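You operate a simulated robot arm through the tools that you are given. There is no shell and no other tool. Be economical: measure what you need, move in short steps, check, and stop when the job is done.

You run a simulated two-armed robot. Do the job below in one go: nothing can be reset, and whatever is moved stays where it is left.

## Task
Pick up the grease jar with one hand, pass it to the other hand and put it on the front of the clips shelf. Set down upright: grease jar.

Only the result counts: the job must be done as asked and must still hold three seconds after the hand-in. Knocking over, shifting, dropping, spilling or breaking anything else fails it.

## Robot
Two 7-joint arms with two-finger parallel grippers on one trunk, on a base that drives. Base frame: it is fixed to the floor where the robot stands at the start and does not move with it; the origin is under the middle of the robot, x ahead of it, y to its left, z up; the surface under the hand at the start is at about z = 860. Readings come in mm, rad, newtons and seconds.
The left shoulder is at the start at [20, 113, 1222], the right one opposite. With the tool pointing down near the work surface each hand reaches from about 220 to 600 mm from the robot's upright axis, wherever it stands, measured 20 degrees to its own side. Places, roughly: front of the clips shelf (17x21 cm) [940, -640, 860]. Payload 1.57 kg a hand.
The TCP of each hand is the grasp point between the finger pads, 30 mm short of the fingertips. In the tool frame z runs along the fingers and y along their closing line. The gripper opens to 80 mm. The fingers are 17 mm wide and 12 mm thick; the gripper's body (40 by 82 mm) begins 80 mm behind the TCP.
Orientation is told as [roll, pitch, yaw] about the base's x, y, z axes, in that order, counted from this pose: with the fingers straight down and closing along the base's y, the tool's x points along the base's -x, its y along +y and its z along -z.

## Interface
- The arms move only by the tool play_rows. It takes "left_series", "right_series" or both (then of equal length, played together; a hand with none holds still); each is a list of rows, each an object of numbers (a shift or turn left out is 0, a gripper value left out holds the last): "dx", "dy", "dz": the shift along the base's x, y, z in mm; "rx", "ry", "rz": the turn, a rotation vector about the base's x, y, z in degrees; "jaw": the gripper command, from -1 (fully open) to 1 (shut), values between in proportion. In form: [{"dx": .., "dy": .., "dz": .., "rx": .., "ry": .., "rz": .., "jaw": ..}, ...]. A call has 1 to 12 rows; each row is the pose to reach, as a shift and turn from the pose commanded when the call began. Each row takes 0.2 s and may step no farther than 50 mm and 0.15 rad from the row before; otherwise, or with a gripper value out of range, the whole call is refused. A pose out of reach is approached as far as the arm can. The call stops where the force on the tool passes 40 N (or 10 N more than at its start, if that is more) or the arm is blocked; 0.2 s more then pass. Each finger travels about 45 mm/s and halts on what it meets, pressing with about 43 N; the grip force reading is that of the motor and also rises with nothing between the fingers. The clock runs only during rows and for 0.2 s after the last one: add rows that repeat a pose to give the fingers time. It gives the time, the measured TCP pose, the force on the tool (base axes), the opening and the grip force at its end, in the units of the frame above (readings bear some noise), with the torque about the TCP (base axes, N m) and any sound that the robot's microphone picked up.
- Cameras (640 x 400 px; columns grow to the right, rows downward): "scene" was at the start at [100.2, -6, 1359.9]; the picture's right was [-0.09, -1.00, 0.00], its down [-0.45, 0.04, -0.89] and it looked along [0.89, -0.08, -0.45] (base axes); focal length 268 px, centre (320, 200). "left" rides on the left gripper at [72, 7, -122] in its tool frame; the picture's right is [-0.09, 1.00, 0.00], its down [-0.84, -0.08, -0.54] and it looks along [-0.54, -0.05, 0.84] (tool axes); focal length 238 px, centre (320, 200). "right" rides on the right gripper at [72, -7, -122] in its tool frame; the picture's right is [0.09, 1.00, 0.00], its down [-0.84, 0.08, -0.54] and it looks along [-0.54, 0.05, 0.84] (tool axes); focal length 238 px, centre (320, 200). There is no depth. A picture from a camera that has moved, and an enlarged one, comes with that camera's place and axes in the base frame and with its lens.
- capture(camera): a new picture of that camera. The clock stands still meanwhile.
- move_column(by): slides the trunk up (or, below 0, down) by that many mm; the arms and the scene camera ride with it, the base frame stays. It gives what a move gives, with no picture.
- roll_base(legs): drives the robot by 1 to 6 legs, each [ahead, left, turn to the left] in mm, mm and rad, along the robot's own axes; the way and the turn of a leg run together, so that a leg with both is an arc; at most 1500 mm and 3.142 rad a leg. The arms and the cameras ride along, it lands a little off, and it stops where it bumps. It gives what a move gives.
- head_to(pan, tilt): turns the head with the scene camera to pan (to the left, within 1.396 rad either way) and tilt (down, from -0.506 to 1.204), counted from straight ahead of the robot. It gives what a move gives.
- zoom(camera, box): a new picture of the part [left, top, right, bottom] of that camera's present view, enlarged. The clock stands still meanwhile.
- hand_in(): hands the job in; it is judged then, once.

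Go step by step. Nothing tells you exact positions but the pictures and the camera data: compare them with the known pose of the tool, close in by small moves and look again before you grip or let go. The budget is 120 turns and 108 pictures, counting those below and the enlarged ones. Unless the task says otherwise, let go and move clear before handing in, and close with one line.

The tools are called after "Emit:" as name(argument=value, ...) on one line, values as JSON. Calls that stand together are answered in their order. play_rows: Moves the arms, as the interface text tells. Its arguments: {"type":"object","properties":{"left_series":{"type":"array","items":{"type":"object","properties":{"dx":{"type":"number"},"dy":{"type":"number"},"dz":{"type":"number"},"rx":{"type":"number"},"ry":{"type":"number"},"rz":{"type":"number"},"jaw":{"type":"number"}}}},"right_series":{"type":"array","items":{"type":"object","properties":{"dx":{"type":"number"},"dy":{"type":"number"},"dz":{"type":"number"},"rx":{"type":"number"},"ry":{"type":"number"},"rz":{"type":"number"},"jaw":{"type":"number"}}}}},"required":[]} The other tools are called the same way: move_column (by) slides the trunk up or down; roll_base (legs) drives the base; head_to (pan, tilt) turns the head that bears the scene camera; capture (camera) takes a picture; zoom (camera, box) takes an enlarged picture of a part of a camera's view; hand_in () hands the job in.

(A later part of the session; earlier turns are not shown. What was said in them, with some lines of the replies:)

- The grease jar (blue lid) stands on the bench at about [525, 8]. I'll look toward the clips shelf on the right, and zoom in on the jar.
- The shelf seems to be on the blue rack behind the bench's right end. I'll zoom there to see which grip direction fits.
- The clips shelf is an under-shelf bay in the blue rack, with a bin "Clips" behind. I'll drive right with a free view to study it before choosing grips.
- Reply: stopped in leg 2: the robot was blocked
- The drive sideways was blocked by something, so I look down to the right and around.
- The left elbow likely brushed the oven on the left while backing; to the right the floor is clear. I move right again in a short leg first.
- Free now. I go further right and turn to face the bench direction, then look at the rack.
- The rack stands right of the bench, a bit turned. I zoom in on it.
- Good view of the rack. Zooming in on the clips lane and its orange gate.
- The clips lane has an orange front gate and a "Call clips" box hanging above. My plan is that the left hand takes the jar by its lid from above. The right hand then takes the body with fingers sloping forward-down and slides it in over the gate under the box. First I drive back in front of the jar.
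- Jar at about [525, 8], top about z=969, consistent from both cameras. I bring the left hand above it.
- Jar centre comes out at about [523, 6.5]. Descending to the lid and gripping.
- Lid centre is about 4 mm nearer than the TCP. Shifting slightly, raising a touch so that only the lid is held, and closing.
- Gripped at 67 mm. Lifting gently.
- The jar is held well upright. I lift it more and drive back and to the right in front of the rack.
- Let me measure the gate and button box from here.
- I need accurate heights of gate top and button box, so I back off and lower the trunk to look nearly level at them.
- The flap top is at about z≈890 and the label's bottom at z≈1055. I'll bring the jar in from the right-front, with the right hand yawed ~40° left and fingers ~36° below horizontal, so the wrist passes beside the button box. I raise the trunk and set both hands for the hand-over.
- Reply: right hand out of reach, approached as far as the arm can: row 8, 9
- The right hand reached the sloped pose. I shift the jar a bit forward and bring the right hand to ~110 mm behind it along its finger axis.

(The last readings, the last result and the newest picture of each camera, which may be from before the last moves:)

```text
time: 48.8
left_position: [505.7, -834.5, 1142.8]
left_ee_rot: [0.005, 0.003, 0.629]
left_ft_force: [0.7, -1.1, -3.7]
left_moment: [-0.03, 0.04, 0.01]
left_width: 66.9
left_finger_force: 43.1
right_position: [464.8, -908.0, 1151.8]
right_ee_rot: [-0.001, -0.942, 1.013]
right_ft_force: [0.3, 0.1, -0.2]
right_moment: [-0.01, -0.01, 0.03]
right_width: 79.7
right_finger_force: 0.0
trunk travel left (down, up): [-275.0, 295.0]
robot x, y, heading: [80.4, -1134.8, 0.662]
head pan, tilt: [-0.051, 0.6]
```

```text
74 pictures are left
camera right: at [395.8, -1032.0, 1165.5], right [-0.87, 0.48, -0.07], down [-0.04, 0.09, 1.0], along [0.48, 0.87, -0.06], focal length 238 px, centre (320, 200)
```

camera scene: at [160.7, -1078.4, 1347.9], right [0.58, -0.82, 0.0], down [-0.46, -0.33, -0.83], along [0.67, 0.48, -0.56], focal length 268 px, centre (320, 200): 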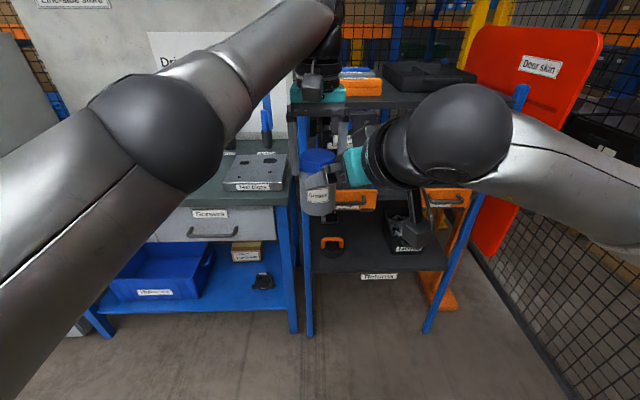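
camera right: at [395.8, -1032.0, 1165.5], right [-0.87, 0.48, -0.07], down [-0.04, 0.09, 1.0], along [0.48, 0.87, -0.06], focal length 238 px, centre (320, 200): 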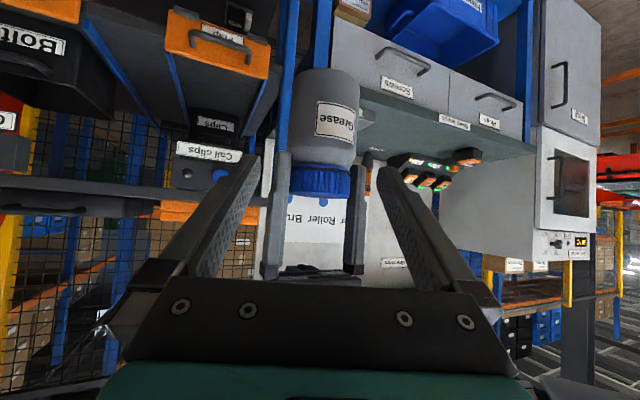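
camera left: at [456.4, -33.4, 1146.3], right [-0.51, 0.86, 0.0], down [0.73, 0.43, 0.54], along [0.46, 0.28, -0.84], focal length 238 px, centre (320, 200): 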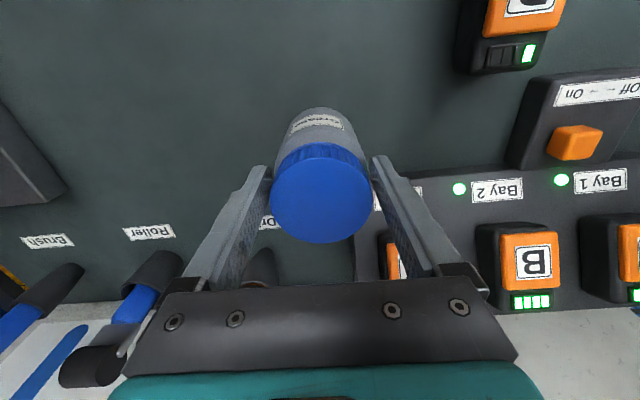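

The jar is aligned between the right fingers within ~5 mm. I correct that and advance along the finger axis in two stages.

Emit:
play_rows(right_series=[{"dx": -4, "dy": 3, "dz": -8, "jaw": -1}, {"dx": 8, "dy": 22, "dz": -22, "jaw": -1}, {"dx": 19, "dy": 41, "dz": -36, "jaw": -1}, {"dx": 19, "dy": 41, "dz": -36, "jaw": -1}])

Emit:
capture(camera="right")

Emit:
zoom(camera="scene", box=[260, 70, 440, 250])

```text
time: 49.8
left_position: [505.6, -832.3, 1142.9]
left_ee_rot: [0.005, 0.004, 0.629]
left_ft_force: [0.4, 0.3, -3.7]
left_moment: [0.0, 0.04, 0.01]
left_width: 66.8
left_finger_force: 43.1
right_position: [484.6, -867.9, 1117.0]
right_ee_rot: [-0.001, -0.944, 1.015]
right_ft_force: [0.6, -0.2, -0.3]
right_moment: [0.0, 0.0, 0.0]
right_width: 79.9
right_finger_force: 0.0
trunk travel left (down, up): [-275.0, 295.0]
robot x, y, heading: [81.6, -1139.3, 0.663]
head pan, tilt: [-0.051, 0.6]
```

```text
73 pictures are left
camera right: at [417.1, -992.4, 1130.5], right [-0.87, 0.48, -0.07], down [-0.04, 0.09, 1.0], along [0.48, 0.87, -0.06], focal length 238 px, centre (320, 200)
```

right: 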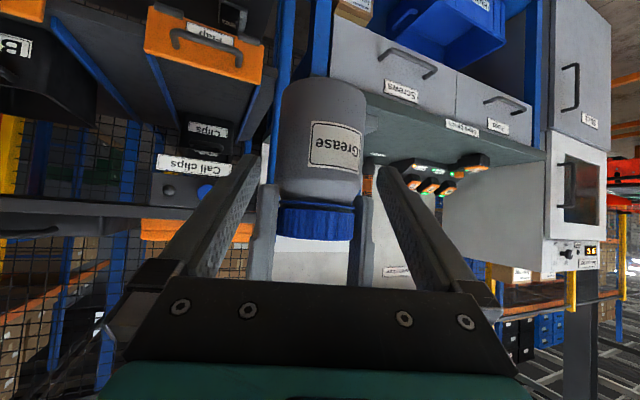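

```text
2.22 times, centred on (350, 160) of scene
camera zoom: at [160.7, -1078.2, 1347.9], right [0.58, -0.82, 0.0], down [-0.46, -0.33, -0.83], along [0.67, 0.48, -0.56], focal length 595 px, centre (253, 289)
```

zoom: 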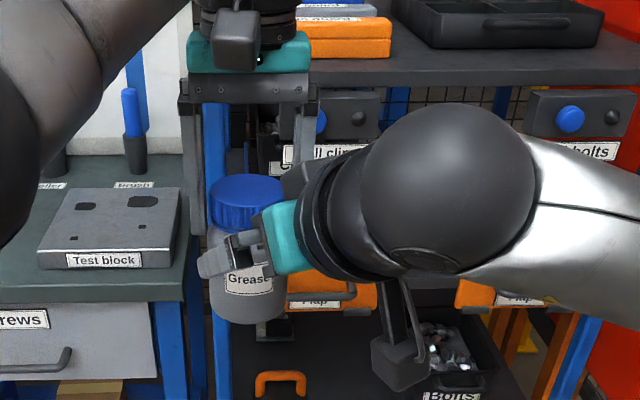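

Alignment is within 1–2 mm. Final advance, then grip with the right hand (left still holding).

Emit:
play_rows(right_series=[{"dx": 11, "dy": 17, "dz": -16, "jaw": -1}, {"dx": 21, "dy": 34, "dz": -33, "jaw": -1}, {"dx": 21, "dy": 34, "dz": -33, "jaw": -1}])

Emit:
capture(camera="right")

Emit:
zoom(camera="scene", box=[260, 70, 440, 250])

```text
time: 50.6
left_position: [505.5, -833.6, 1143.1]
left_ee_rot: [0.005, 0.004, 0.63]
left_ft_force: [-0.6, -1.5, -3.2]
left_moment: [-0.02, 0.02, 0.0]
left_width: 67.2
left_finger_force: 43.7
right_position: [506.7, -834.0, 1082.9]
right_ee_rot: [-0.001, -0.942, 1.015]
right_ft_force: [-0.7, -0.1, 0.8]
right_moment: [-0.02, 0.0, -0.02]
right_width: 80.1
right_finger_force: 0.1
trunk travel left (down, up): [-275.0, 295.0]
robot x, y, heading: [80.5, -1139.9, 0.661]
head pan, tilt: [-0.051, 0.6]
```

```text
71 pictures are left
camera right: at [437.7, -958.1, 1096.5], right [-0.87, 0.48, -0.07], down [-0.04, 0.09, 1.0], along [0.48, 0.87, -0.06], focal length 238 px, centre (320, 200)
```

right: 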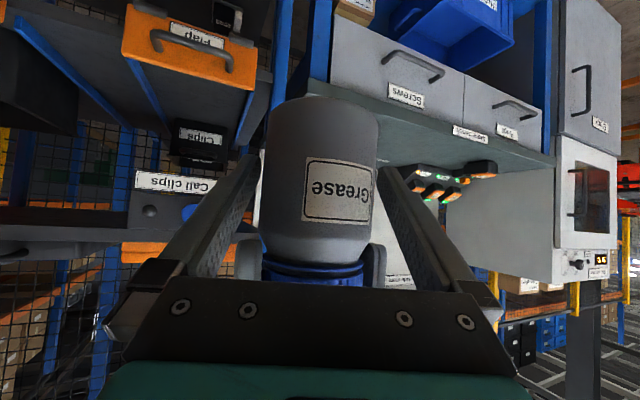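

```text
2.22 times, centred on (350, 160) of scene
camera zoom: at [160.7, -1078.2, 1347.9], right [0.58, -0.82, 0.0], down [-0.46, -0.33, -0.83], along [0.67, 0.48, -0.56], focal length 595 px, centre (253, 289)
```

zoom: 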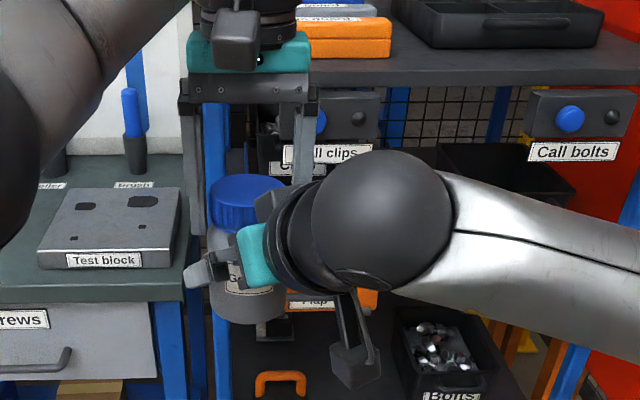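

Centred. Closing the right hand on the jar body.

Emit:
play_rows(right_series=[{"jaw": 1}, {"jaw": 1}, {"jaw": 1}, {"jaw": 1}, {"jaw": 1}])

```text
time: 51.8
left_position: [505.5, -832.6, 1143.4]
left_ee_rot: [0.005, 0.002, 0.63]
left_ft_force: [-3.9, -2.6, -2.6]
left_moment: [0.06, 0.19, 0.09]
left_width: 66.9
left_finger_force: 43.1
right_position: [506.6, -834.2, 1083.6]
right_ee_rot: [0.001, -0.94, 1.013]
right_ft_force: [3.7, 1.5, 0.8]
right_moment: [-0.17, 0.1, -0.11]
right_width: 66.5
right_finger_force: 43.4
trunk travel left (down, up): [-275.0, 295.0]
robot x, y, heading: [79.9, -1136.2, 0.666]
head pan, tilt: [-0.051, 0.6]
```

Right grip is firm at 66.5 mm. The left hand opens and rises straight up.

Emit:
play_rows(left_series=[{"jaw": -1}, {"jaw": -1}, {"jaw": -1}, {"dz": 5, "jaw": -1}, {"dz": 30, "jaw": -1}, {"dz": 70, "jaw": -1}, {"dz": 70, "jaw": -1}])

Emit:
capture(camera="right")

Emit:
capture(camera="left")

```text
time: 53.4
left_position: [491.5, -834.4, 1209.4]
left_ee_rot: [0.005, 0.004, 0.631]
left_ft_force: [0.2, 0.3, 1.0]
left_moment: [-0.01, -0.01, -0.06]
left_width: 80.0
left_finger_force: 0.0
left hand out of reach, approached as far as the arm can: row 6, 7
right_position: [505.9, -834.1, 1081.2]
right_ee_rot: [0.0, -0.941, 1.014]
right_ft_force: [0.1, 0.4, -0.2]
right_moment: [0.0, 0.02, -0.05]
right_width: 66.6
right_finger_force: 42.9
trunk travel left (down, up): [-275.0, 295.0]
robot x, y, heading: [81.6, -1138.4, 0.667]
head pan, tilt: [-0.051, 0.6]
```

```text
69 pictures are left
camera right: at [437.8, -957.9, 1096.5], right [-0.87, 0.48, -0.07], down [-0.04, 0.09, 1.0], along [0.48, 0.87, -0.06], focal length 238 px, centre (320, 200)
```

right: 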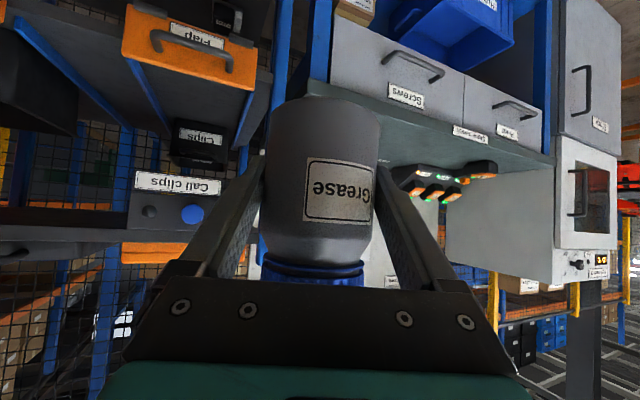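

```text
68 pictures are left
camera left: at [430.4, -871.1, 1330.3], right [-0.51, 0.86, 0.0], down [0.72, 0.43, 0.54], along [0.46, 0.28, -0.84], focal length 238 px, centre (320, 200)
```

left: 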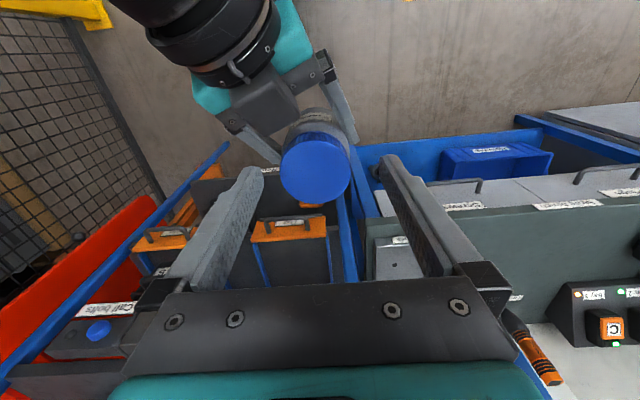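

Hand-over done; the jar is upright in the right hand. I clear the left hand away and look at how the right forearm and elbow lie.

Emit:
play_rows(left_series=[{"dx": -33, "dy": 25}, {"dx": -65, "dy": 50}, {"dx": -98, "dy": 75}, {"dx": -130, "dy": 100}, {"dx": -160, "dy": 124}, {"dx": -160, "dy": 124}])

Emit:
head_to(pan=-0.7, tilt=0.6)

Emit:
capture(camera="scene")

Emit:
capture(camera="left")

```text
time: 54.8
left_position: [390.9, -670.3, 1236.8]
left_ee_rot: [0.005, 0.005, 0.63]
left_ft_force: [-0.4, 0.1, 1.0]
left_moment: [0.02, -0.01, 0.0]
left_width: 79.9
left_finger_force: 0.1
left hand out of reach, approached as far as the arm can: row 1, 2, 3, 4, 5, 6
right_position: [506.7, -834.5, 1083.4]
right_ee_rot: [0.0, -0.942, 1.014]
right_ft_force: [-0.7, -0.9, 0.2]
right_moment: [-0.05, 0.02, 0.0]
right_width: 66.3
right_finger_force: 42.4
trunk travel left (down, up): [-275.0, 295.0]
robot x, y, heading: [86.0, -1136.8, 0.669]
head pan, tilt: [-0.051, 0.6]
```

```text
time: 55.9
left_position: [393.2, -670.4, 1236.4]
left_ee_rot: [0.005, 0.003, 0.629]
left_ft_force: [-0.7, 0.0, -0.5]
left_moment: [0.01, -0.01, 0.04]
left_width: 80.0
left_finger_force: 0.0
right_position: [505.8, -834.7, 1083.6]
right_ee_rot: [0.0, -0.939, 1.013]
right_ft_force: [-0.3, -0.2, -0.3]
right_moment: [-0.03, -0.01, 0.01]
right_width: 66.5
right_finger_force: 43.2
trunk travel left (down, up): [-275.0, 295.0]
robot x, y, heading: [78.7, -1136.7, 0.663]
head pan, tilt: [-0.7, 0.6]
```

```text
67 pictures are left
camera scene: at [176.8, -1132.1, 1347.9], right [-0.03, -1.0, 0.0], down [-0.56, 0.02, -0.82], along [0.82, -0.03, -0.57], focal length 268 px, centre (320, 200)
```

scene: 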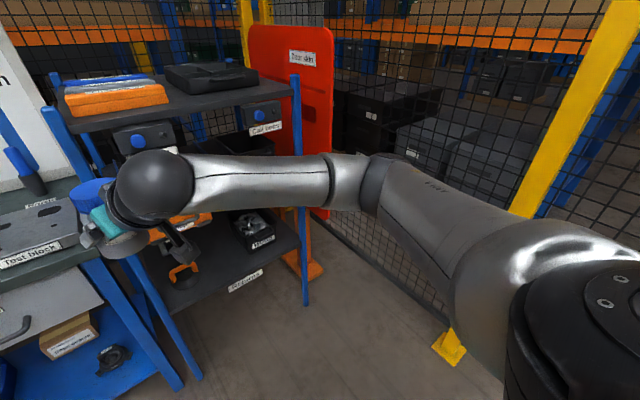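

```text
66 pictures are left
camera left: at [332.0, -705.8, 1357.2], right [-0.51, 0.86, 0.0], down [0.72, 0.43, 0.54], along [0.46, 0.28, -0.84], focal length 238 px, centre (320, 200)
```

left: 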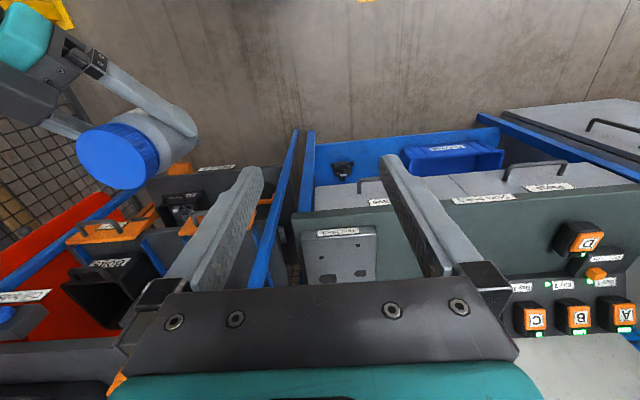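

The elbow lies to the right and slightly back, so a modest extra turn (~0.14 rad) works. First I retract the left hand so that it won't reach the rack.

Emit:
play_rows(left_series=[{"dx": -35, "dy": -14, "dz": -10}, {"dx": -70, "dy": -29, "dz": -20}, {"dx": -105, "dy": -44, "dz": -30}, {"dx": -140, "dy": -60, "dz": -40}, {"dx": -175, "dy": -75, "dz": -50}, {"dx": -210, "dy": -91, "dz": -50}, {"dx": -210, "dy": -91, "dz": -50}])

Emit:
roll_base(legs=[[0, 0, 0.14], [0, -269, 0]])

Emit:
head_to(pan=-0.1, tilt=0.5)

Emit:
capture(camera="scene")

```text
time: 57.5
left_position: [337.6, -611.6, 1243.4]
left_ee_rot: [0.005, 0.004, 0.63]
left_ft_force: [-0.6, 0.4, 0.2]
left_moment: [0.0, 0.02, 0.01]
left_width: 80.1
left_finger_force: 0.0
left hand out of reach, approached as far as the arm can: row 1, 2, 3, 4, 5, 6, 7
right_position: [506.8, -835.0, 1083.4]
right_ee_rot: [0.001, -0.94, 1.015]
right_ft_force: [0.6, 0.6, 0.5]
right_moment: [-0.03, 0.02, 0.01]
right_width: 66.4
right_finger_force: 43.0
trunk travel left (down, up): [-275.0, 295.0]
robot x, y, heading: [81.4, -1135.6, 0.663]
head pan, tilt: [-0.7, 0.6]
```

```text
time: 60.0
left_position: [456.9, -769.8, 1241.5]
left_ee_rot: [0.005, 0.004, 0.769]
left_ft_force: [-0.2, 0.3, -0.1]
left_moment: [0.02, 0.0, 0.02]
left_width: 80.0
left_finger_force: 0.0
right_position: [655.6, -965.8, 1083.1]
right_ee_rot: [0.001, -0.941, 1.151]
right_ft_force: [0.7, -0.3, 0.2]
right_moment: [0.0, 0.02, 0.0]
right_width: 66.4
right_finger_force: 42.6
trunk travel left (down, up): [-275.0, 295.0]
robot x, y, heading: [275.7, -1326.4, 0.798]
head pan, tilt: [-0.7, 0.6]
```

```text
time: 61.0
left_position: [457.6, -769.4, 1242.5]
left_ee_rot: [0.005, 0.003, 0.77]
left_ft_force: [0.2, 0.1, 1.0]
left_moment: [0.02, -0.03, 0.01]
left_width: 80.0
left_finger_force: 0.0
right_position: [655.6, -966.6, 1084.7]
right_ee_rot: [0.002, -0.941, 1.153]
right_ft_force: [0.3, 0.0, -0.9]
right_moment: [0.0, 0.02, 0.02]
right_width: 65.9
right_finger_force: 43.0
trunk travel left (down, up): [-275.0, 295.0]
robot x, y, heading: [273.3, -1328.7, 0.802]
head pan, tilt: [-0.099, 0.499]
```

```text
65 pictures are left
camera scene: at [351.8, -1256.8, 1357.0], right [0.65, -0.76, 0.0], down [-0.37, -0.31, -0.88], along [0.67, 0.57, -0.48], focal length 268 px, centre (320, 200)
```

scene: 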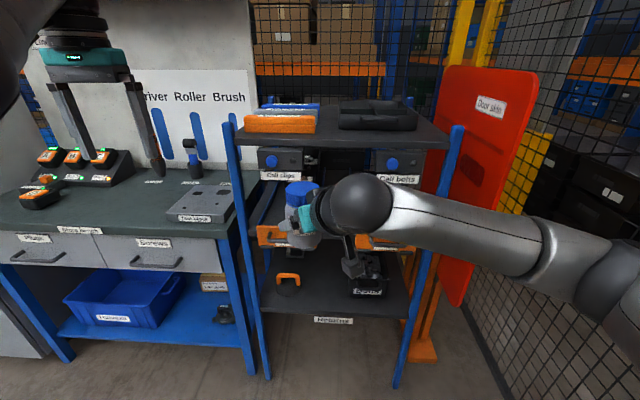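

The left hand didn't retract as wanted (reach limits up high). I try lowering it while pulling back.

Emit:
play_rows(left_series=[{"dz": -40}, {"dz": -80}, {"dz": -80}])

```text
time: 61.8
left_position: [453.2, -764.1, 1159.8]
left_ee_rot: [-0.008, 0.01, 0.786]
left_ft_force: [2.4, -3.6, 1.2]
left_moment: [0.4, 0.25, -0.01]
left_width: 80.0
left_finger_force: 0.0
left hand out of reach, approached as far as the arm can: row 1, 2
right_position: [650.4, -962.8, 1083.5]
right_ee_rot: [-0.003, -0.94, 1.159]
right_ft_force: [-0.3, 1.0, 0.4]
right_moment: [-0.08, -0.08, -0.1]
right_width: 66.4
right_finger_force: 42.6
trunk travel left (down, up): [-275.0, 295.0]
robot x, y, heading: [276.2, -1328.0, 0.807]
head pan, tilt: [-0.099, 0.499]
```

The readings shook a little; I check whether the left arm touches something.

Emit:
head_to(pan=0.5, tilt=0.4)

Emit:
capture(camera="scene")

Emit:
capture(camera="left")

```text
time: 62.8
left_position: [454.0, -764.4, 1161.0]
left_ee_rot: [-0.005, 0.013, 0.797]
left_ft_force: [0.2, 0.5, 0.9]
left_moment: [0.01, -0.03, 0.01]
left_width: 80.2
left_finger_force: 0.1
right_position: [655.3, -967.8, 1083.4]
right_ee_rot: [0.001, -0.941, 1.151]
right_ft_force: [0.9, -0.2, -0.6]
right_moment: [-0.04, -0.01, -0.03]
right_width: 66.1
right_finger_force: 42.4
trunk travel left (down, up): [-275.0, 295.0]
robot x, y, heading: [274.9, -1325.7, 0.804]
head pan, tilt: [0.499, 0.4]
```

```text
64 pictures are left
camera scene: at [307.1, -1226.3, 1366.1], right [0.96, -0.27, 0.0], down [-0.1, -0.38, -0.92], along [0.25, 0.89, -0.39], focal length 268 px, centre (320, 200)
```

scene: 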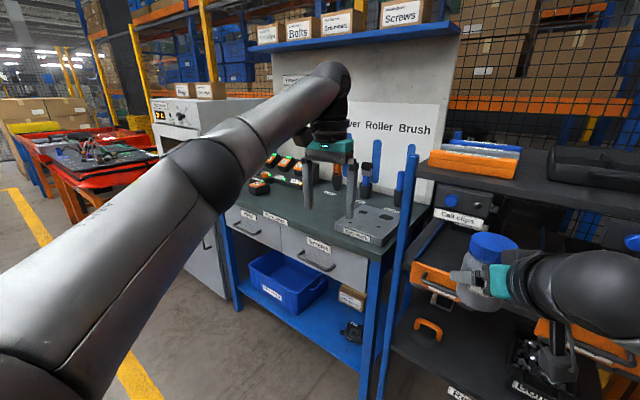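

```text
63 pictures are left
camera left: at [399.7, -808.5, 1282.4], right [-0.65, 0.76, -0.01], down [0.64, 0.55, 0.53], along [0.41, 0.34, -0.85], focal length 238 px, centre (320, 200)
```

left: 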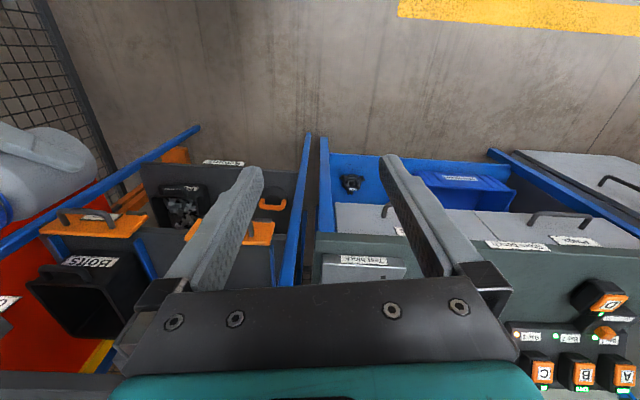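

No contact, just arm motion near a limit. Now pulling the left hand back at this lower height.

Emit:
play_rows(left_series=[{"dx": -25, "dy": -25, "dz": -10}, {"dx": -50, "dy": -50, "dz": -20}, {"dx": -75, "dy": -75, "dz": -30}, {"dx": -100, "dy": -100, "dz": -40}, {"dx": -130, "dy": -130, "dz": -40}, {"dx": -130, "dy": -130, "dz": -40}])

```text
time: 64.2
left_position: [327.3, -900.6, 1124.2]
left_ee_rot: [0.006, 0.004, 0.77]
left_ft_force: [0.1, -1.0, 0.3]
left_moment: [0.0, -0.02, 0.03]
left_width: 79.8
left_finger_force: 0.0
right_position: [655.9, -965.7, 1083.6]
right_ee_rot: [0.001, -0.939, 1.152]
right_ft_force: [0.4, -0.6, 0.2]
right_moment: [0.0, 0.02, -0.03]
right_width: 66.2
right_finger_force: 43.3
trunk travel left (down, up): [-275.0, 295.0]
robot x, y, heading: [275.0, -1322.7, 0.801]
head pan, tilt: [0.499, 0.4]
```

Left hand is retracted. I drive 165 mm ahead and lower the trunk to carry height, then look.

Emit:
roll_base(legs=[[165, 0, 0]])

Emit:
move_column(by=-128)

Emit:
head_to(pan=-0.1, tilt=0.45)

Emit:
capture(camera="scene")

Emit:
capture(camera="right")

```text
time: 65.6
left_position: [443.0, -782.1, 1122.5]
left_ee_rot: [0.007, 0.003, 0.766]
left_ft_force: [-0.6, 0.4, -0.3]
left_moment: [0.03, 0.03, 0.03]
left_width: 79.8
left_finger_force: 0.0
right_position: [770.1, -848.7, 1082.5]
right_ee_rot: [0.001, -0.941, 1.149]
right_ft_force: [0.3, 1.2, -2.9]
right_moment: [-0.03, -0.01, 0.05]
right_width: 66.3
right_finger_force: 43.4
trunk travel left (down, up): [-275.0, 295.0]
robot x, y, heading: [392.4, -1207.0, 0.8]
head pan, tilt: [0.499, 0.4]
```

```text
time: 67.2
left_position: [442.5, -783.2, 996.2]
left_ee_rot: [0.005, 0.003, 0.766]
left_ft_force: [0.5, -0.8, 1.2]
left_moment: [0.0, 0.01, -0.02]
left_width: 80.0
left_finger_force: 0.1
right_position: [770.9, -849.3, 955.4]
right_ee_rot: [0.001, -0.94, 1.15]
right_ft_force: [-0.3, -0.3, -3.1]
right_moment: [0.02, -0.01, -0.02]
right_width: 66.0
right_finger_force: 43.3
trunk travel left (down, up): [-147.0, 423.0]
robot x, y, heading: [390.7, -1209.7, 0.797]
head pan, tilt: [0.499, 0.4]
```

```text
time: 68.2
left_position: [441.9, -783.0, 996.3]
left_ee_rot: [0.004, 0.003, 0.768]
left_ft_force: [-0.3, 0.2, -0.3]
left_moment: [0.02, 0.0, 0.0]
left_width: 80.0
left_finger_force: 0.0
right_position: [770.2, -849.5, 955.3]
right_ee_rot: [0.003, -0.94, 1.151]
right_ft_force: [0.3, -0.6, -1.5]
right_moment: [-0.02, 0.01, 0.01]
right_width: 66.1
right_finger_force: 42.7
trunk travel left (down, up): [-147.0, 423.0]
robot x, y, heading: [389.5, -1206.2, 0.799]
head pan, tilt: [-0.099, 0.45]
```

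```text
62 pictures are left
camera scene: at [466.7, -1138.5, 1233.4], right [0.65, -0.76, 0.0], down [-0.33, -0.28, -0.9], along [0.69, 0.58, -0.44], focal length 268 px, centre (320, 200)
```

scene: 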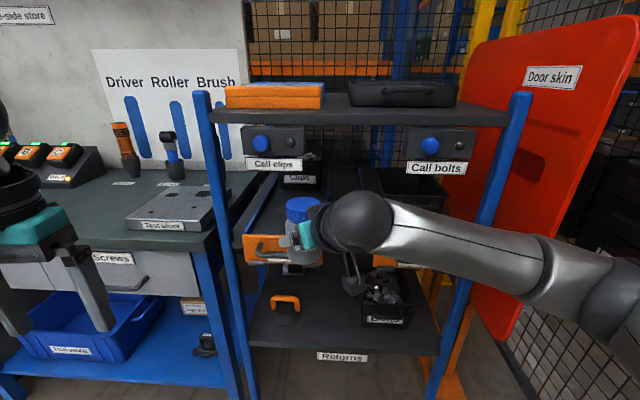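

```text
61 pictures are left
camera right: at [718.8, -981.6, 968.5], right [-0.93, 0.36, -0.07], down [-0.05, 0.08, 1.0], along [0.36, 0.93, -0.06], focal length 238 px, centre (320, 200)
```

right: 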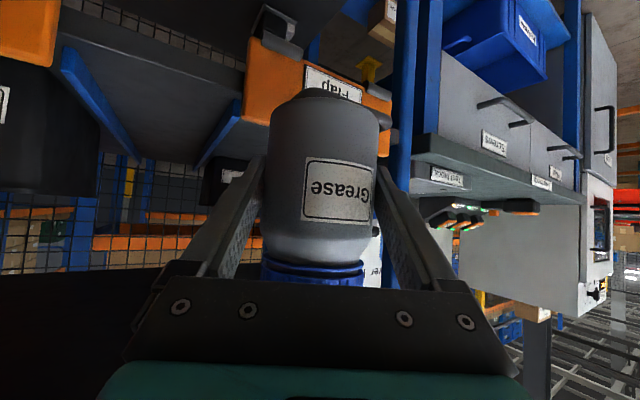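

Zooming on the jar against the flap from both cameras.

Emit:
zoom(camera="right", box=[180, 0, 440, 200])

Emit:
zoom(camera="scene", box=[200, 100, 420, 290])

```text
2.00 times, centred on (310, 100) of right
camera zoom: at [718.8, -981.6, 968.5], right [-0.93, 0.36, -0.07], down [-0.05, 0.08, 1.0], along [0.36, 0.93, -0.06], focal length 477 px, centre (340, 400)
```

zoom: 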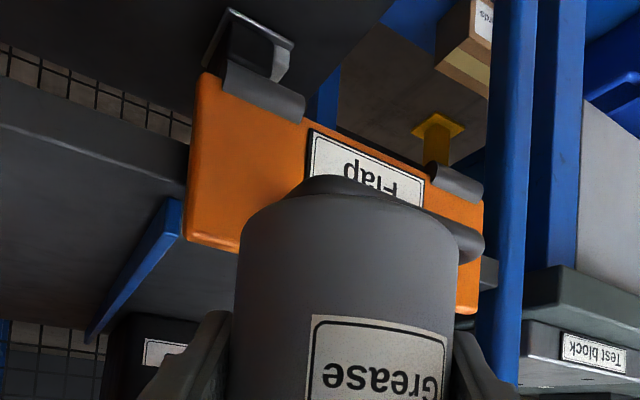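

```text
2.11 times, centred on (310, 195) of scene
camera zoom: at [466.7, -1138.5, 1233.4], right [0.65, -0.76, 0.0], down [-0.33, -0.28, -0.9], along [0.69, 0.58, -0.44], focal length 564 px, centre (341, 210)
```

zoom: 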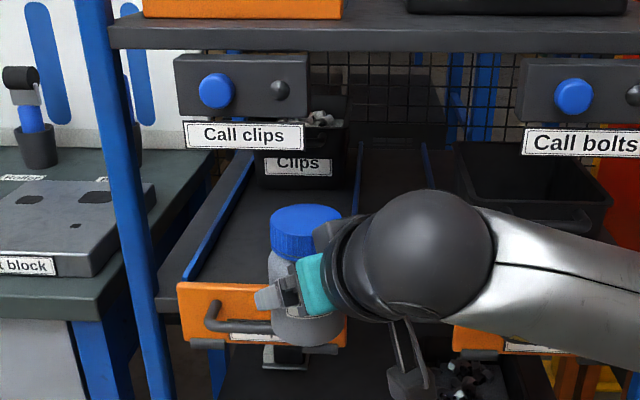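

Flap top confirmed at z≈888; the jar bottom is at ≈910, so it clears. I drive ahead until the jar is just past the flap.

Emit:
roll_base(legs=[[75, 3, 0]])

Emit:
capture(camera="right")

Emit:
capture(camera="scene")

```text
time: 69.2
left_position: [493.6, -726.5, 995.6]
left_ee_rot: [0.006, 0.003, 0.766]
left_ft_force: [1.2, -0.2, 0.1]
left_moment: [0.0, -0.03, 0.01]
left_width: 80.1
left_finger_force: 0.1
right_position: [821.2, -793.2, 955.2]
right_ee_rot: [0.001, -0.94, 1.147]
right_ft_force: [0.3, 0.0, -2.6]
right_moment: [0.02, 0.0, -0.02]
right_width: 66.1
right_finger_force: 42.6
trunk travel left (down, up): [-147.0, 423.0]
robot x, y, heading: [440.0, -1148.7, 0.803]
head pan, tilt: [-0.099, 0.45]
```

```text
58 pictures are left
camera right: at [769.3, -925.8, 968.2], right [-0.93, 0.36, -0.07], down [-0.05, 0.08, 1.0], along [0.36, 0.93, -0.06], focal length 238 px, centre (320, 200)
```

right: 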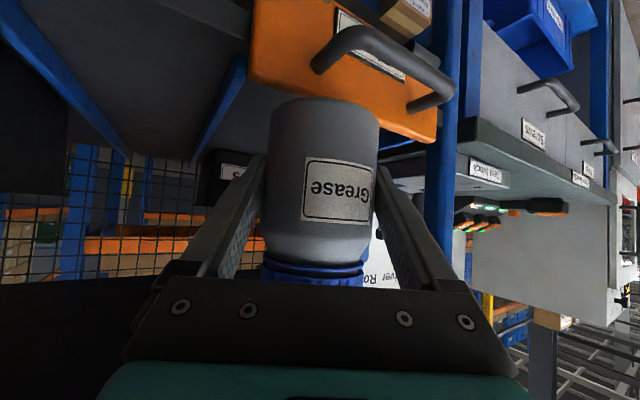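

```text
57 pictures are left
camera scene: at [517.2, -1082.4, 1233.4], right [0.64, -0.76, 0.0], down [-0.33, -0.28, -0.9], along [0.69, 0.58, -0.44], focal length 268 px, centre (320, 200)
```

scene: 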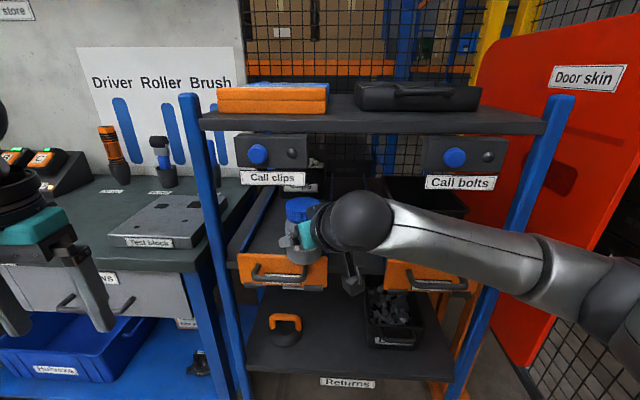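

All clear. Next leg to put the jar past the flap.

Emit:
roll_base(legs=[[79, 5, 0]])

Emit:
capture(camera="right")

Emit:
zoom(camera="scene", box=[200, 100, 500, 300])

```text
time: 70.3
left_position: [542.6, -667.6, 995.7]
left_ee_rot: [0.005, 0.005, 0.766]
left_ft_force: [0.3, -0.5, 0.5]
left_moment: [0.0, 0.01, 0.04]
left_width: 80.2
left_finger_force: 0.1
right_position: [870.1, -734.8, 956.8]
right_ee_rot: [0.002, -0.94, 1.148]
right_ft_force: [0.4, 0.1, -2.7]
right_moment: [-0.03, 0.01, 0.03]
right_width: 66.2
right_finger_force: 42.7
trunk travel left (down, up): [-147.0, 423.0]
robot x, y, heading: [491.8, -1090.4, 0.799]
head pan, tilt: [-0.099, 0.45]
```

```text
56 pictures are left
camera right: at [819.4, -866.9, 968.2], right [-0.93, 0.36, -0.07], down [-0.05, 0.08, 1.0], along [0.36, 0.93, -0.06], focal length 238 px, centre (320, 200)
```

right: 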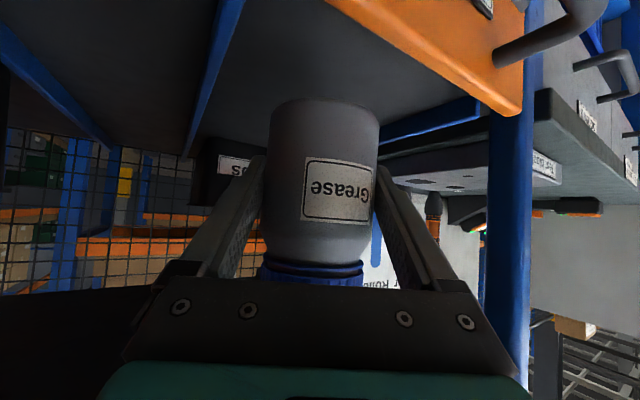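

```text
2.00 times, centred on (350, 200) of scene
camera zoom: at [567.3, -1023.7, 1233.4], right [0.64, -0.76, 0.0], down [-0.33, -0.28, -0.9], along [0.69, 0.58, -0.44], focal length 535 px, centre (260, 200)
```

zoom: 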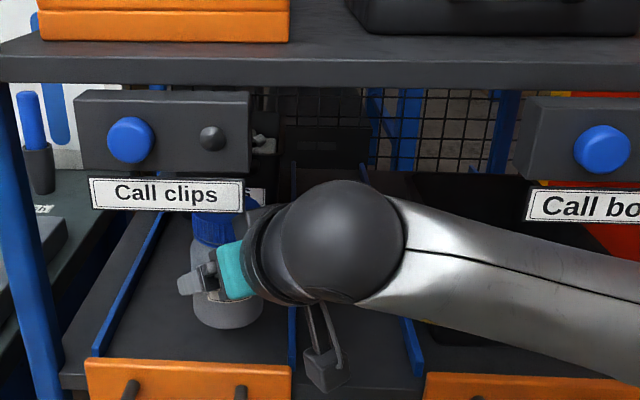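

The jar is in the lane just inside the flap. I advance 22 mm more for margin, then lower by 44 mm.

Emit:
roll_base(legs=[[24, 0, 0]])

Emit:
move_column(by=-40)

Emit:
capture(camera="right")

Emit:
zoom(camera="scene", box=[200, 60, 500, 260])

```text
time: 71.1
left_position: [559.4, -650.8, 995.5]
left_ee_rot: [0.005, 0.004, 0.766]
left_ft_force: [-0.1, -0.2, -0.4]
left_moment: [-0.01, 0.0, 0.01]
left_width: 80.0
left_finger_force: 0.0
right_position: [888.1, -718.6, 954.0]
right_ee_rot: [0.0, -0.94, 1.147]
right_ft_force: [0.2, 0.1, -3.8]
right_moment: [-0.01, 0.01, 0.02]
right_width: 66.2
right_finger_force: 42.8
trunk travel left (down, up): [-147.0, 423.0]
robot x, y, heading: [506.7, -1074.5, 0.799]
head pan, tilt: [-0.099, 0.45]
```

```text
time: 71.9
left_position: [558.3, -650.1, 955.4]
left_ee_rot: [0.003, 0.004, 0.765]
left_ft_force: [0.8, 0.1, 0.0]
left_moment: [-0.02, 0.02, 0.01]
left_width: 79.9
left_finger_force: 0.0
right_position: [888.1, -718.5, 915.3]
right_ee_rot: [-0.001, -0.941, 1.148]
right_ft_force: [-0.3, -0.1, -2.5]
right_moment: [0.02, 0.01, 0.01]
right_width: 66.1
right_finger_force: 43.0
trunk travel left (down, up): [-107.0, 463.0]
robot x, y, heading: [507.4, -1074.6, 0.797]
head pan, tilt: [-0.099, 0.45]
```

```text
54 pictures are left
camera right: at [835.9, -850.3, 928.3], right [-0.93, 0.36, -0.07], down [-0.05, 0.08, 1.0], along [0.36, 0.93, -0.06], focal length 238 px, centre (320, 200)
```

right: 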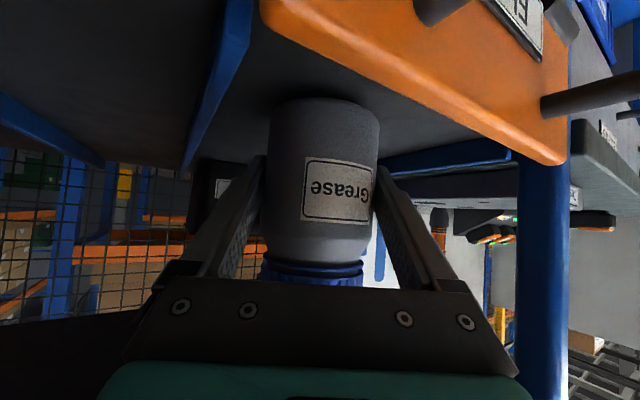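

```text
2.00 times, centred on (350, 160) of scene
camera zoom: at [583.6, -1007.0, 1193.5], right [0.64, -0.76, 0.0], down [-0.33, -0.28, -0.9], along [0.69, 0.58, -0.44], focal length 535 px, centre (260, 280)
```

zoom: 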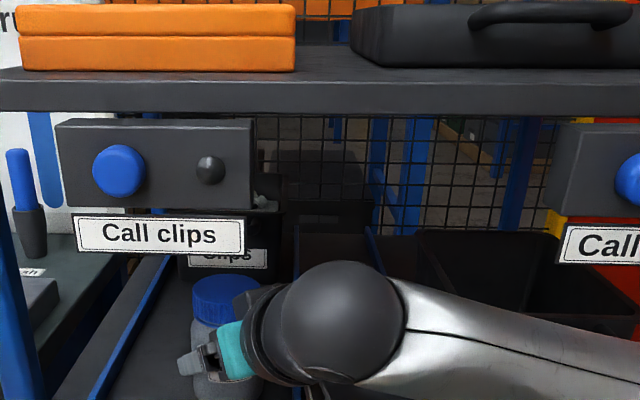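

Clearances look right. Moving 28 mm further in at this height.

Emit:
roll_base(legs=[[28, 4, 0]])

Emit:
zoom(camera="scene", box=[180, 60, 640, 340])

Emit:
capture(camera="right")

```text
time: 72.8
left_position: [576.3, -627.5, 955.7]
left_ee_rot: [0.005, 0.003, 0.765]
left_ft_force: [-0.6, -0.8, 0.4]
left_moment: [-0.02, 0.01, 0.0]
left_width: 80.0
left_finger_force: 0.0
right_position: [904.4, -695.0, 914.1]
right_ee_rot: [0.001, -0.94, 1.149]
right_ft_force: [-0.4, -0.4, -2.9]
right_moment: [-0.04, 0.01, 0.01]
right_width: 66.1
right_finger_force: 42.9
trunk travel left (down, up): [-107.0, 463.0]
robot x, y, heading: [524.2, -1051.8, 0.796]
head pan, tilt: [-0.099, 0.45]
```

```text
1.39 times, centred on (410, 200) of scene
camera zoom: at [600.8, -983.5, 1193.4], right [0.64, -0.76, 0.0], down [-0.33, -0.28, -0.9], along [0.69, 0.58, -0.44], focal length 372 px, centre (195, 200)
```

zoom: 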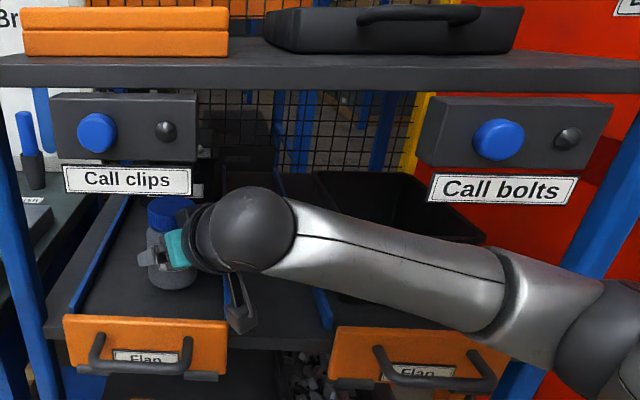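

```text
51 pictures are left
camera right: at [852.9, -826.8, 928.2], right [-0.93, 0.36, -0.07], down [-0.05, 0.08, 1.0], along [0.36, 0.93, -0.06], focal length 238 px, centre (320, 200)
```

right: 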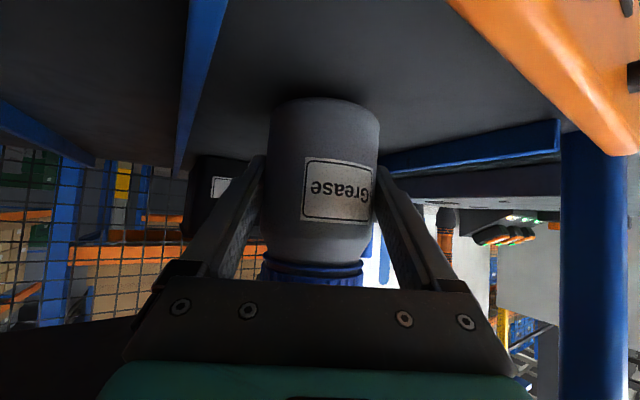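

The jar is at p≈295, about 25 mm right of lane centre, ~8 mm above the shelf. Lowering in small steps, watching force.

Emit:
play_rows(right_series=[{"dz": -2, "jaw": 1}, {"dz": -4, "jaw": 1}, {"dz": -6, "jaw": 1}, {"dz": -6, "jaw": 1}])

Emit:
zoom(camera="right", box=[220, 60, 420, 190])

```text
time: 73.8
left_position: [576.9, -628.7, 956.0]
left_ee_rot: [0.006, 0.003, 0.765]
left_ft_force: [1.3, 0.0, 0.1]
left_moment: [0.03, 0.0, 0.04]
left_width: 79.9
left_finger_force: 0.0
right_position: [904.7, -695.7, 908.0]
right_ee_rot: [-0.002, -0.942, 1.149]
right_ft_force: [0.0, 0.3, -3.2]
right_moment: [-0.02, 0.02, 0.0]
right_width: 66.1
right_finger_force: 42.5
trunk travel left (down, up): [-107.0, 463.0]
robot x, y, heading: [525.6, -1052.8, 0.799]
head pan, tilt: [-0.099, 0.45]
```

```text
3.08 times, centred on (320, 125) of right
camera zoom: at [853.5, -826.6, 921.9], right [-0.93, 0.36, -0.07], down [-0.05, 0.08, 1.0], along [0.36, 0.93, -0.06], focal length 733 px, centre (320, 431)
```

zoom: 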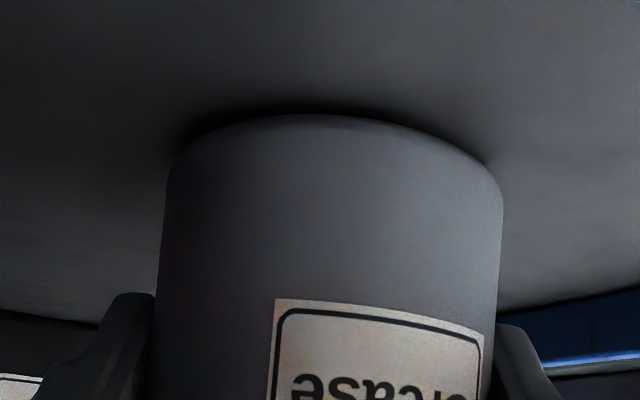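

Contact shadow is near; continuing in 1 mm steps.

Emit:
play_rows(right_series=[{"dz": -1, "jaw": 1}, {"dz": -2, "jaw": 1}, {"dz": -2, "jaw": 1}])

Emit:
play_rows(right_series=[{"dz": -1, "jaw": 1}, {"dz": -1, "jaw": 1}])

```text
time: 74.6
left_position: [575.3, -629.3, 955.2]
left_ee_rot: [0.005, 0.004, 0.766]
left_ft_force: [-0.4, -0.2, 0.5]
left_moment: [0.0, 0.01, -0.01]
left_width: 80.0
left_finger_force: 0.0
right_position: [904.4, -695.1, 906.5]
right_ee_rot: [0.0, -0.943, 1.149]
right_ft_force: [0.1, 0.7, -0.9]
right_moment: [-0.04, -0.06, -0.01]
right_width: 65.9
right_finger_force: 43.1
trunk travel left (down, up): [-107.0, 463.0]
robot x, y, heading: [524.0, -1051.0, 0.797]
head pan, tilt: [-0.099, 0.45]
```

```text
time: 75.2
left_position: [575.6, -628.7, 956.5]
left_ee_rot: [0.004, -0.001, 0.766]
left_ft_force: [0.0, -0.1, -0.2]
left_moment: [-0.05, 0.02, 0.01]
left_width: 80.1
left_finger_force: 0.0
right_position: [904.7, -696.2, 907.1]
right_ee_rot: [0.001, -0.945, 1.151]
right_ft_force: [0.0, -2.0, 4.7]
right_moment: [-0.18, -0.24, -0.04]
right_width: 65.7
right_finger_force: 42.9
trunk travel left (down, up): [-107.0, 463.0]
robot x, y, heading: [522.4, -1055.5, 0.806]
head pan, tilt: [-0.099, 0.45]
```

The jar rests on the shelf (force turned to +5 N). Opening the right hand slowly, then checking.

Emit:
play_rows(right_series=[{"jaw": 0.4}, {"jaw": 0}, {"jaw": -0.5}, {"jaw": -1}, {"jaw": -1}])

Emit:
capture(camera="right")

```text
time: 76.4
left_position: [576.1, -627.4, 955.2]
left_ee_rot: [0.008, 0.003, 0.766]
left_ft_force: [0.2, -0.3, 0.4]
left_moment: [-0.04, 0.02, -0.01]
left_width: 79.9
left_finger_force: 0.0
right_position: [904.3, -694.1, 904.8]
right_ee_rot: [0.002, -0.939, 1.149]
right_ft_force: [-0.1, 0.5, 0.1]
right_moment: [-0.04, 0.03, 0.03]
right_width: 79.8
right_finger_force: 0.0
trunk travel left (down, up): [-107.0, 463.0]
robot x, y, heading: [523.4, -1049.1, 0.792]
head pan, tilt: [-0.099, 0.45]
```

```text
49 pictures are left
camera right: at [852.9, -826.8, 918.7], right [-0.93, 0.36, -0.07], down [-0.05, 0.08, 1.0], along [0.36, 0.93, -0.06], focal length 238 px, centre (320, 200)
```

right: 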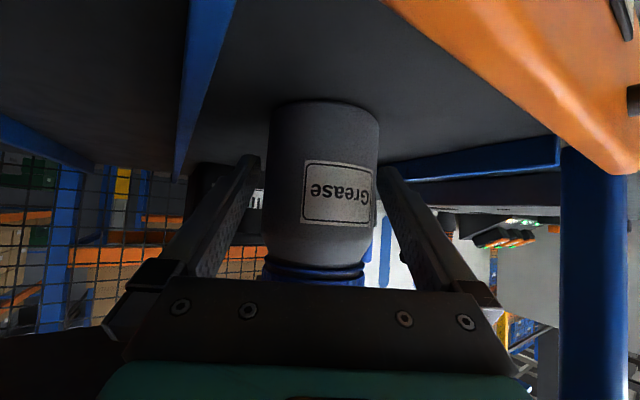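

Released and standing. I draw the hand back along its axis, rising slightly.

Emit:
play_rows(right_series=[{"dx": -6, "dy": -14, "dz": 4}, {"dx": -14, "dy": -32, "dz": 9}, {"dx": -23, "dy": -52, "dz": 15}, {"dx": -33, "dy": -74, "dz": 22}, {"dx": -33, "dy": -74, "dz": 22}])

Emit:
capture(camera="right")

Emit:
capture(camera="scene")

```text
time: 77.6
left_position: [575.0, -629.7, 956.0]
left_ee_rot: [0.005, 0.004, 0.766]
left_ft_force: [0.5, -0.2, 0.5]
left_moment: [-0.01, 0.04, 0.0]
left_width: 80.1
left_finger_force: 0.0
right_position: [871.1, -769.6, 928.1]
right_ee_rot: [0.001, -0.939, 1.149]
right_ft_force: [-0.2, 0.1, 0.5]
right_moment: [-0.01, -0.02, -0.01]
right_width: 79.8
right_finger_force: 0.1
trunk travel left (down, up): [-107.0, 463.0]
robot x, y, heading: [528.1, -1051.5, 0.799]
head pan, tilt: [-0.099, 0.45]
```

```text
48 pictures are left
camera right: at [819.4, -901.8, 940.8], right [-0.93, 0.36, -0.07], down [-0.05, 0.08, 1.0], along [0.36, 0.93, -0.06], focal length 238 px, centre (320, 200)
```

right: 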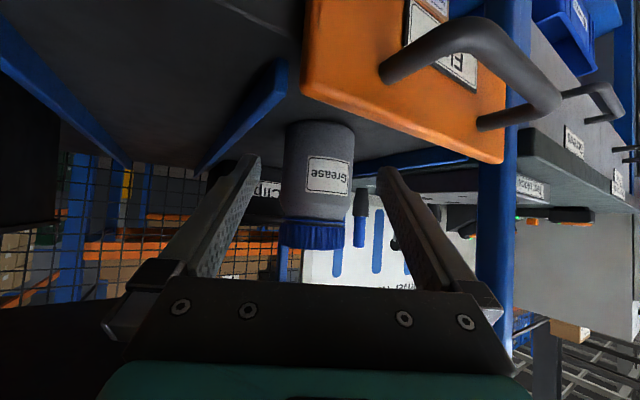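

```text
47 pictures are left
camera scene: at [600.5, -983.9, 1193.5], right [0.64, -0.76, 0.0], down [-0.33, -0.28, -0.9], along [0.69, 0.58, -0.44], focal length 268 px, centre (320, 200)
```

scene: 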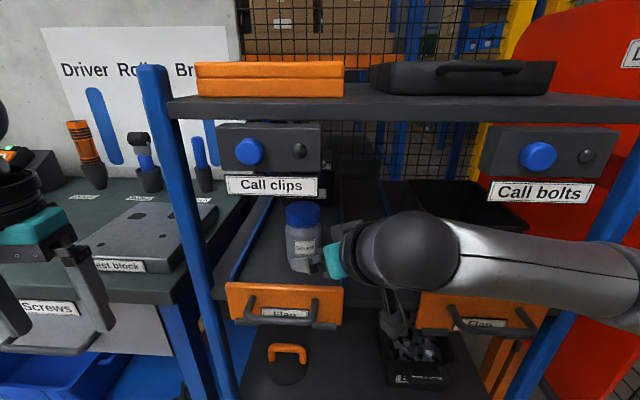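

The jar stands upright in the lane. I back the base away and take a last look.

Emit:
roll_base(legs=[[-250, 0, 0]])

Emit:
zoom(camera="scene", box=[200, 60, 520, 280])

Emit:
capture(camera="scene")

```text
time: 79.4
left_position: [400.9, -807.8, 956.3]
left_ee_rot: [0.006, 0.005, 0.766]
left_ft_force: [-1.2, 0.5, -0.8]
left_moment: [0.03, 0.01, 0.01]
left_width: 79.6
left_finger_force: 0.1
right_position: [697.0, -949.1, 926.9]
right_ee_rot: [0.0, -0.941, 1.149]
right_ft_force: [-1.4, 0.1, 0.8]
right_moment: [0.0, 0.03, 0.04]
right_width: 79.9
right_finger_force: 0.1
trunk travel left (down, up): [-107.0, 463.0]
robot x, y, heading: [353.8, -1226.5, 0.8]
head pan, tilt: [-0.099, 0.45]
```

```text
1.82 times, centred on (360, 170) of scene
camera zoom: at [426.1, -1163.4, 1193.5], right [0.64, -0.76, 0.0], down [-0.33, -0.28, -0.9], along [0.69, 0.58, -0.43], focal length 487 px, centre (247, 254)
```

zoom: 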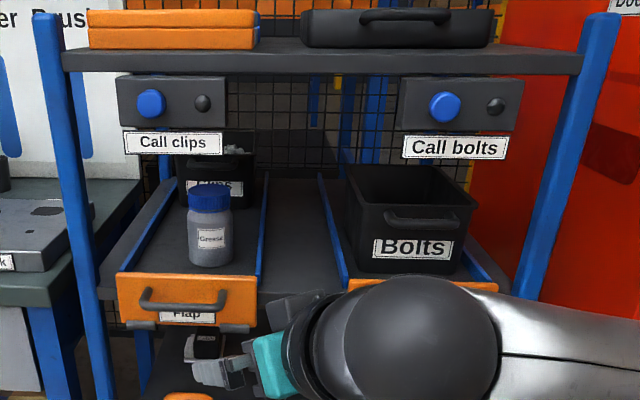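

```text
45 pictures are left
camera scene: at [426.1, -1163.4, 1193.5], right [0.64, -0.76, 0.0], down [-0.33, -0.28, -0.9], along [0.69, 0.58, -0.43], focal length 268 px, centre (320, 200)
```

scene: 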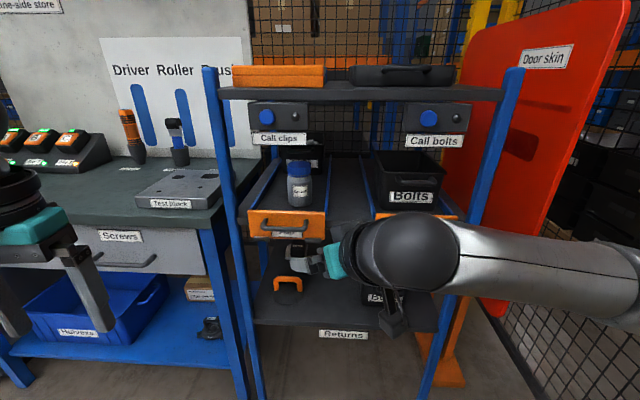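

The jar stands upright in the front of the clips lane, both hands are clear, and nothing else looks disturbed, so I hand in.

Emit:
hand_in()

```text
The job is handed in.
```

The grease jar was picked up with the left hand, passed to the right and stood upright at the front of the clips shelf. Early on, backing away from the bench, the robot was blocked once, probably by the left elbow brushing the oven; nothing looked moved in the pictures afterwards.
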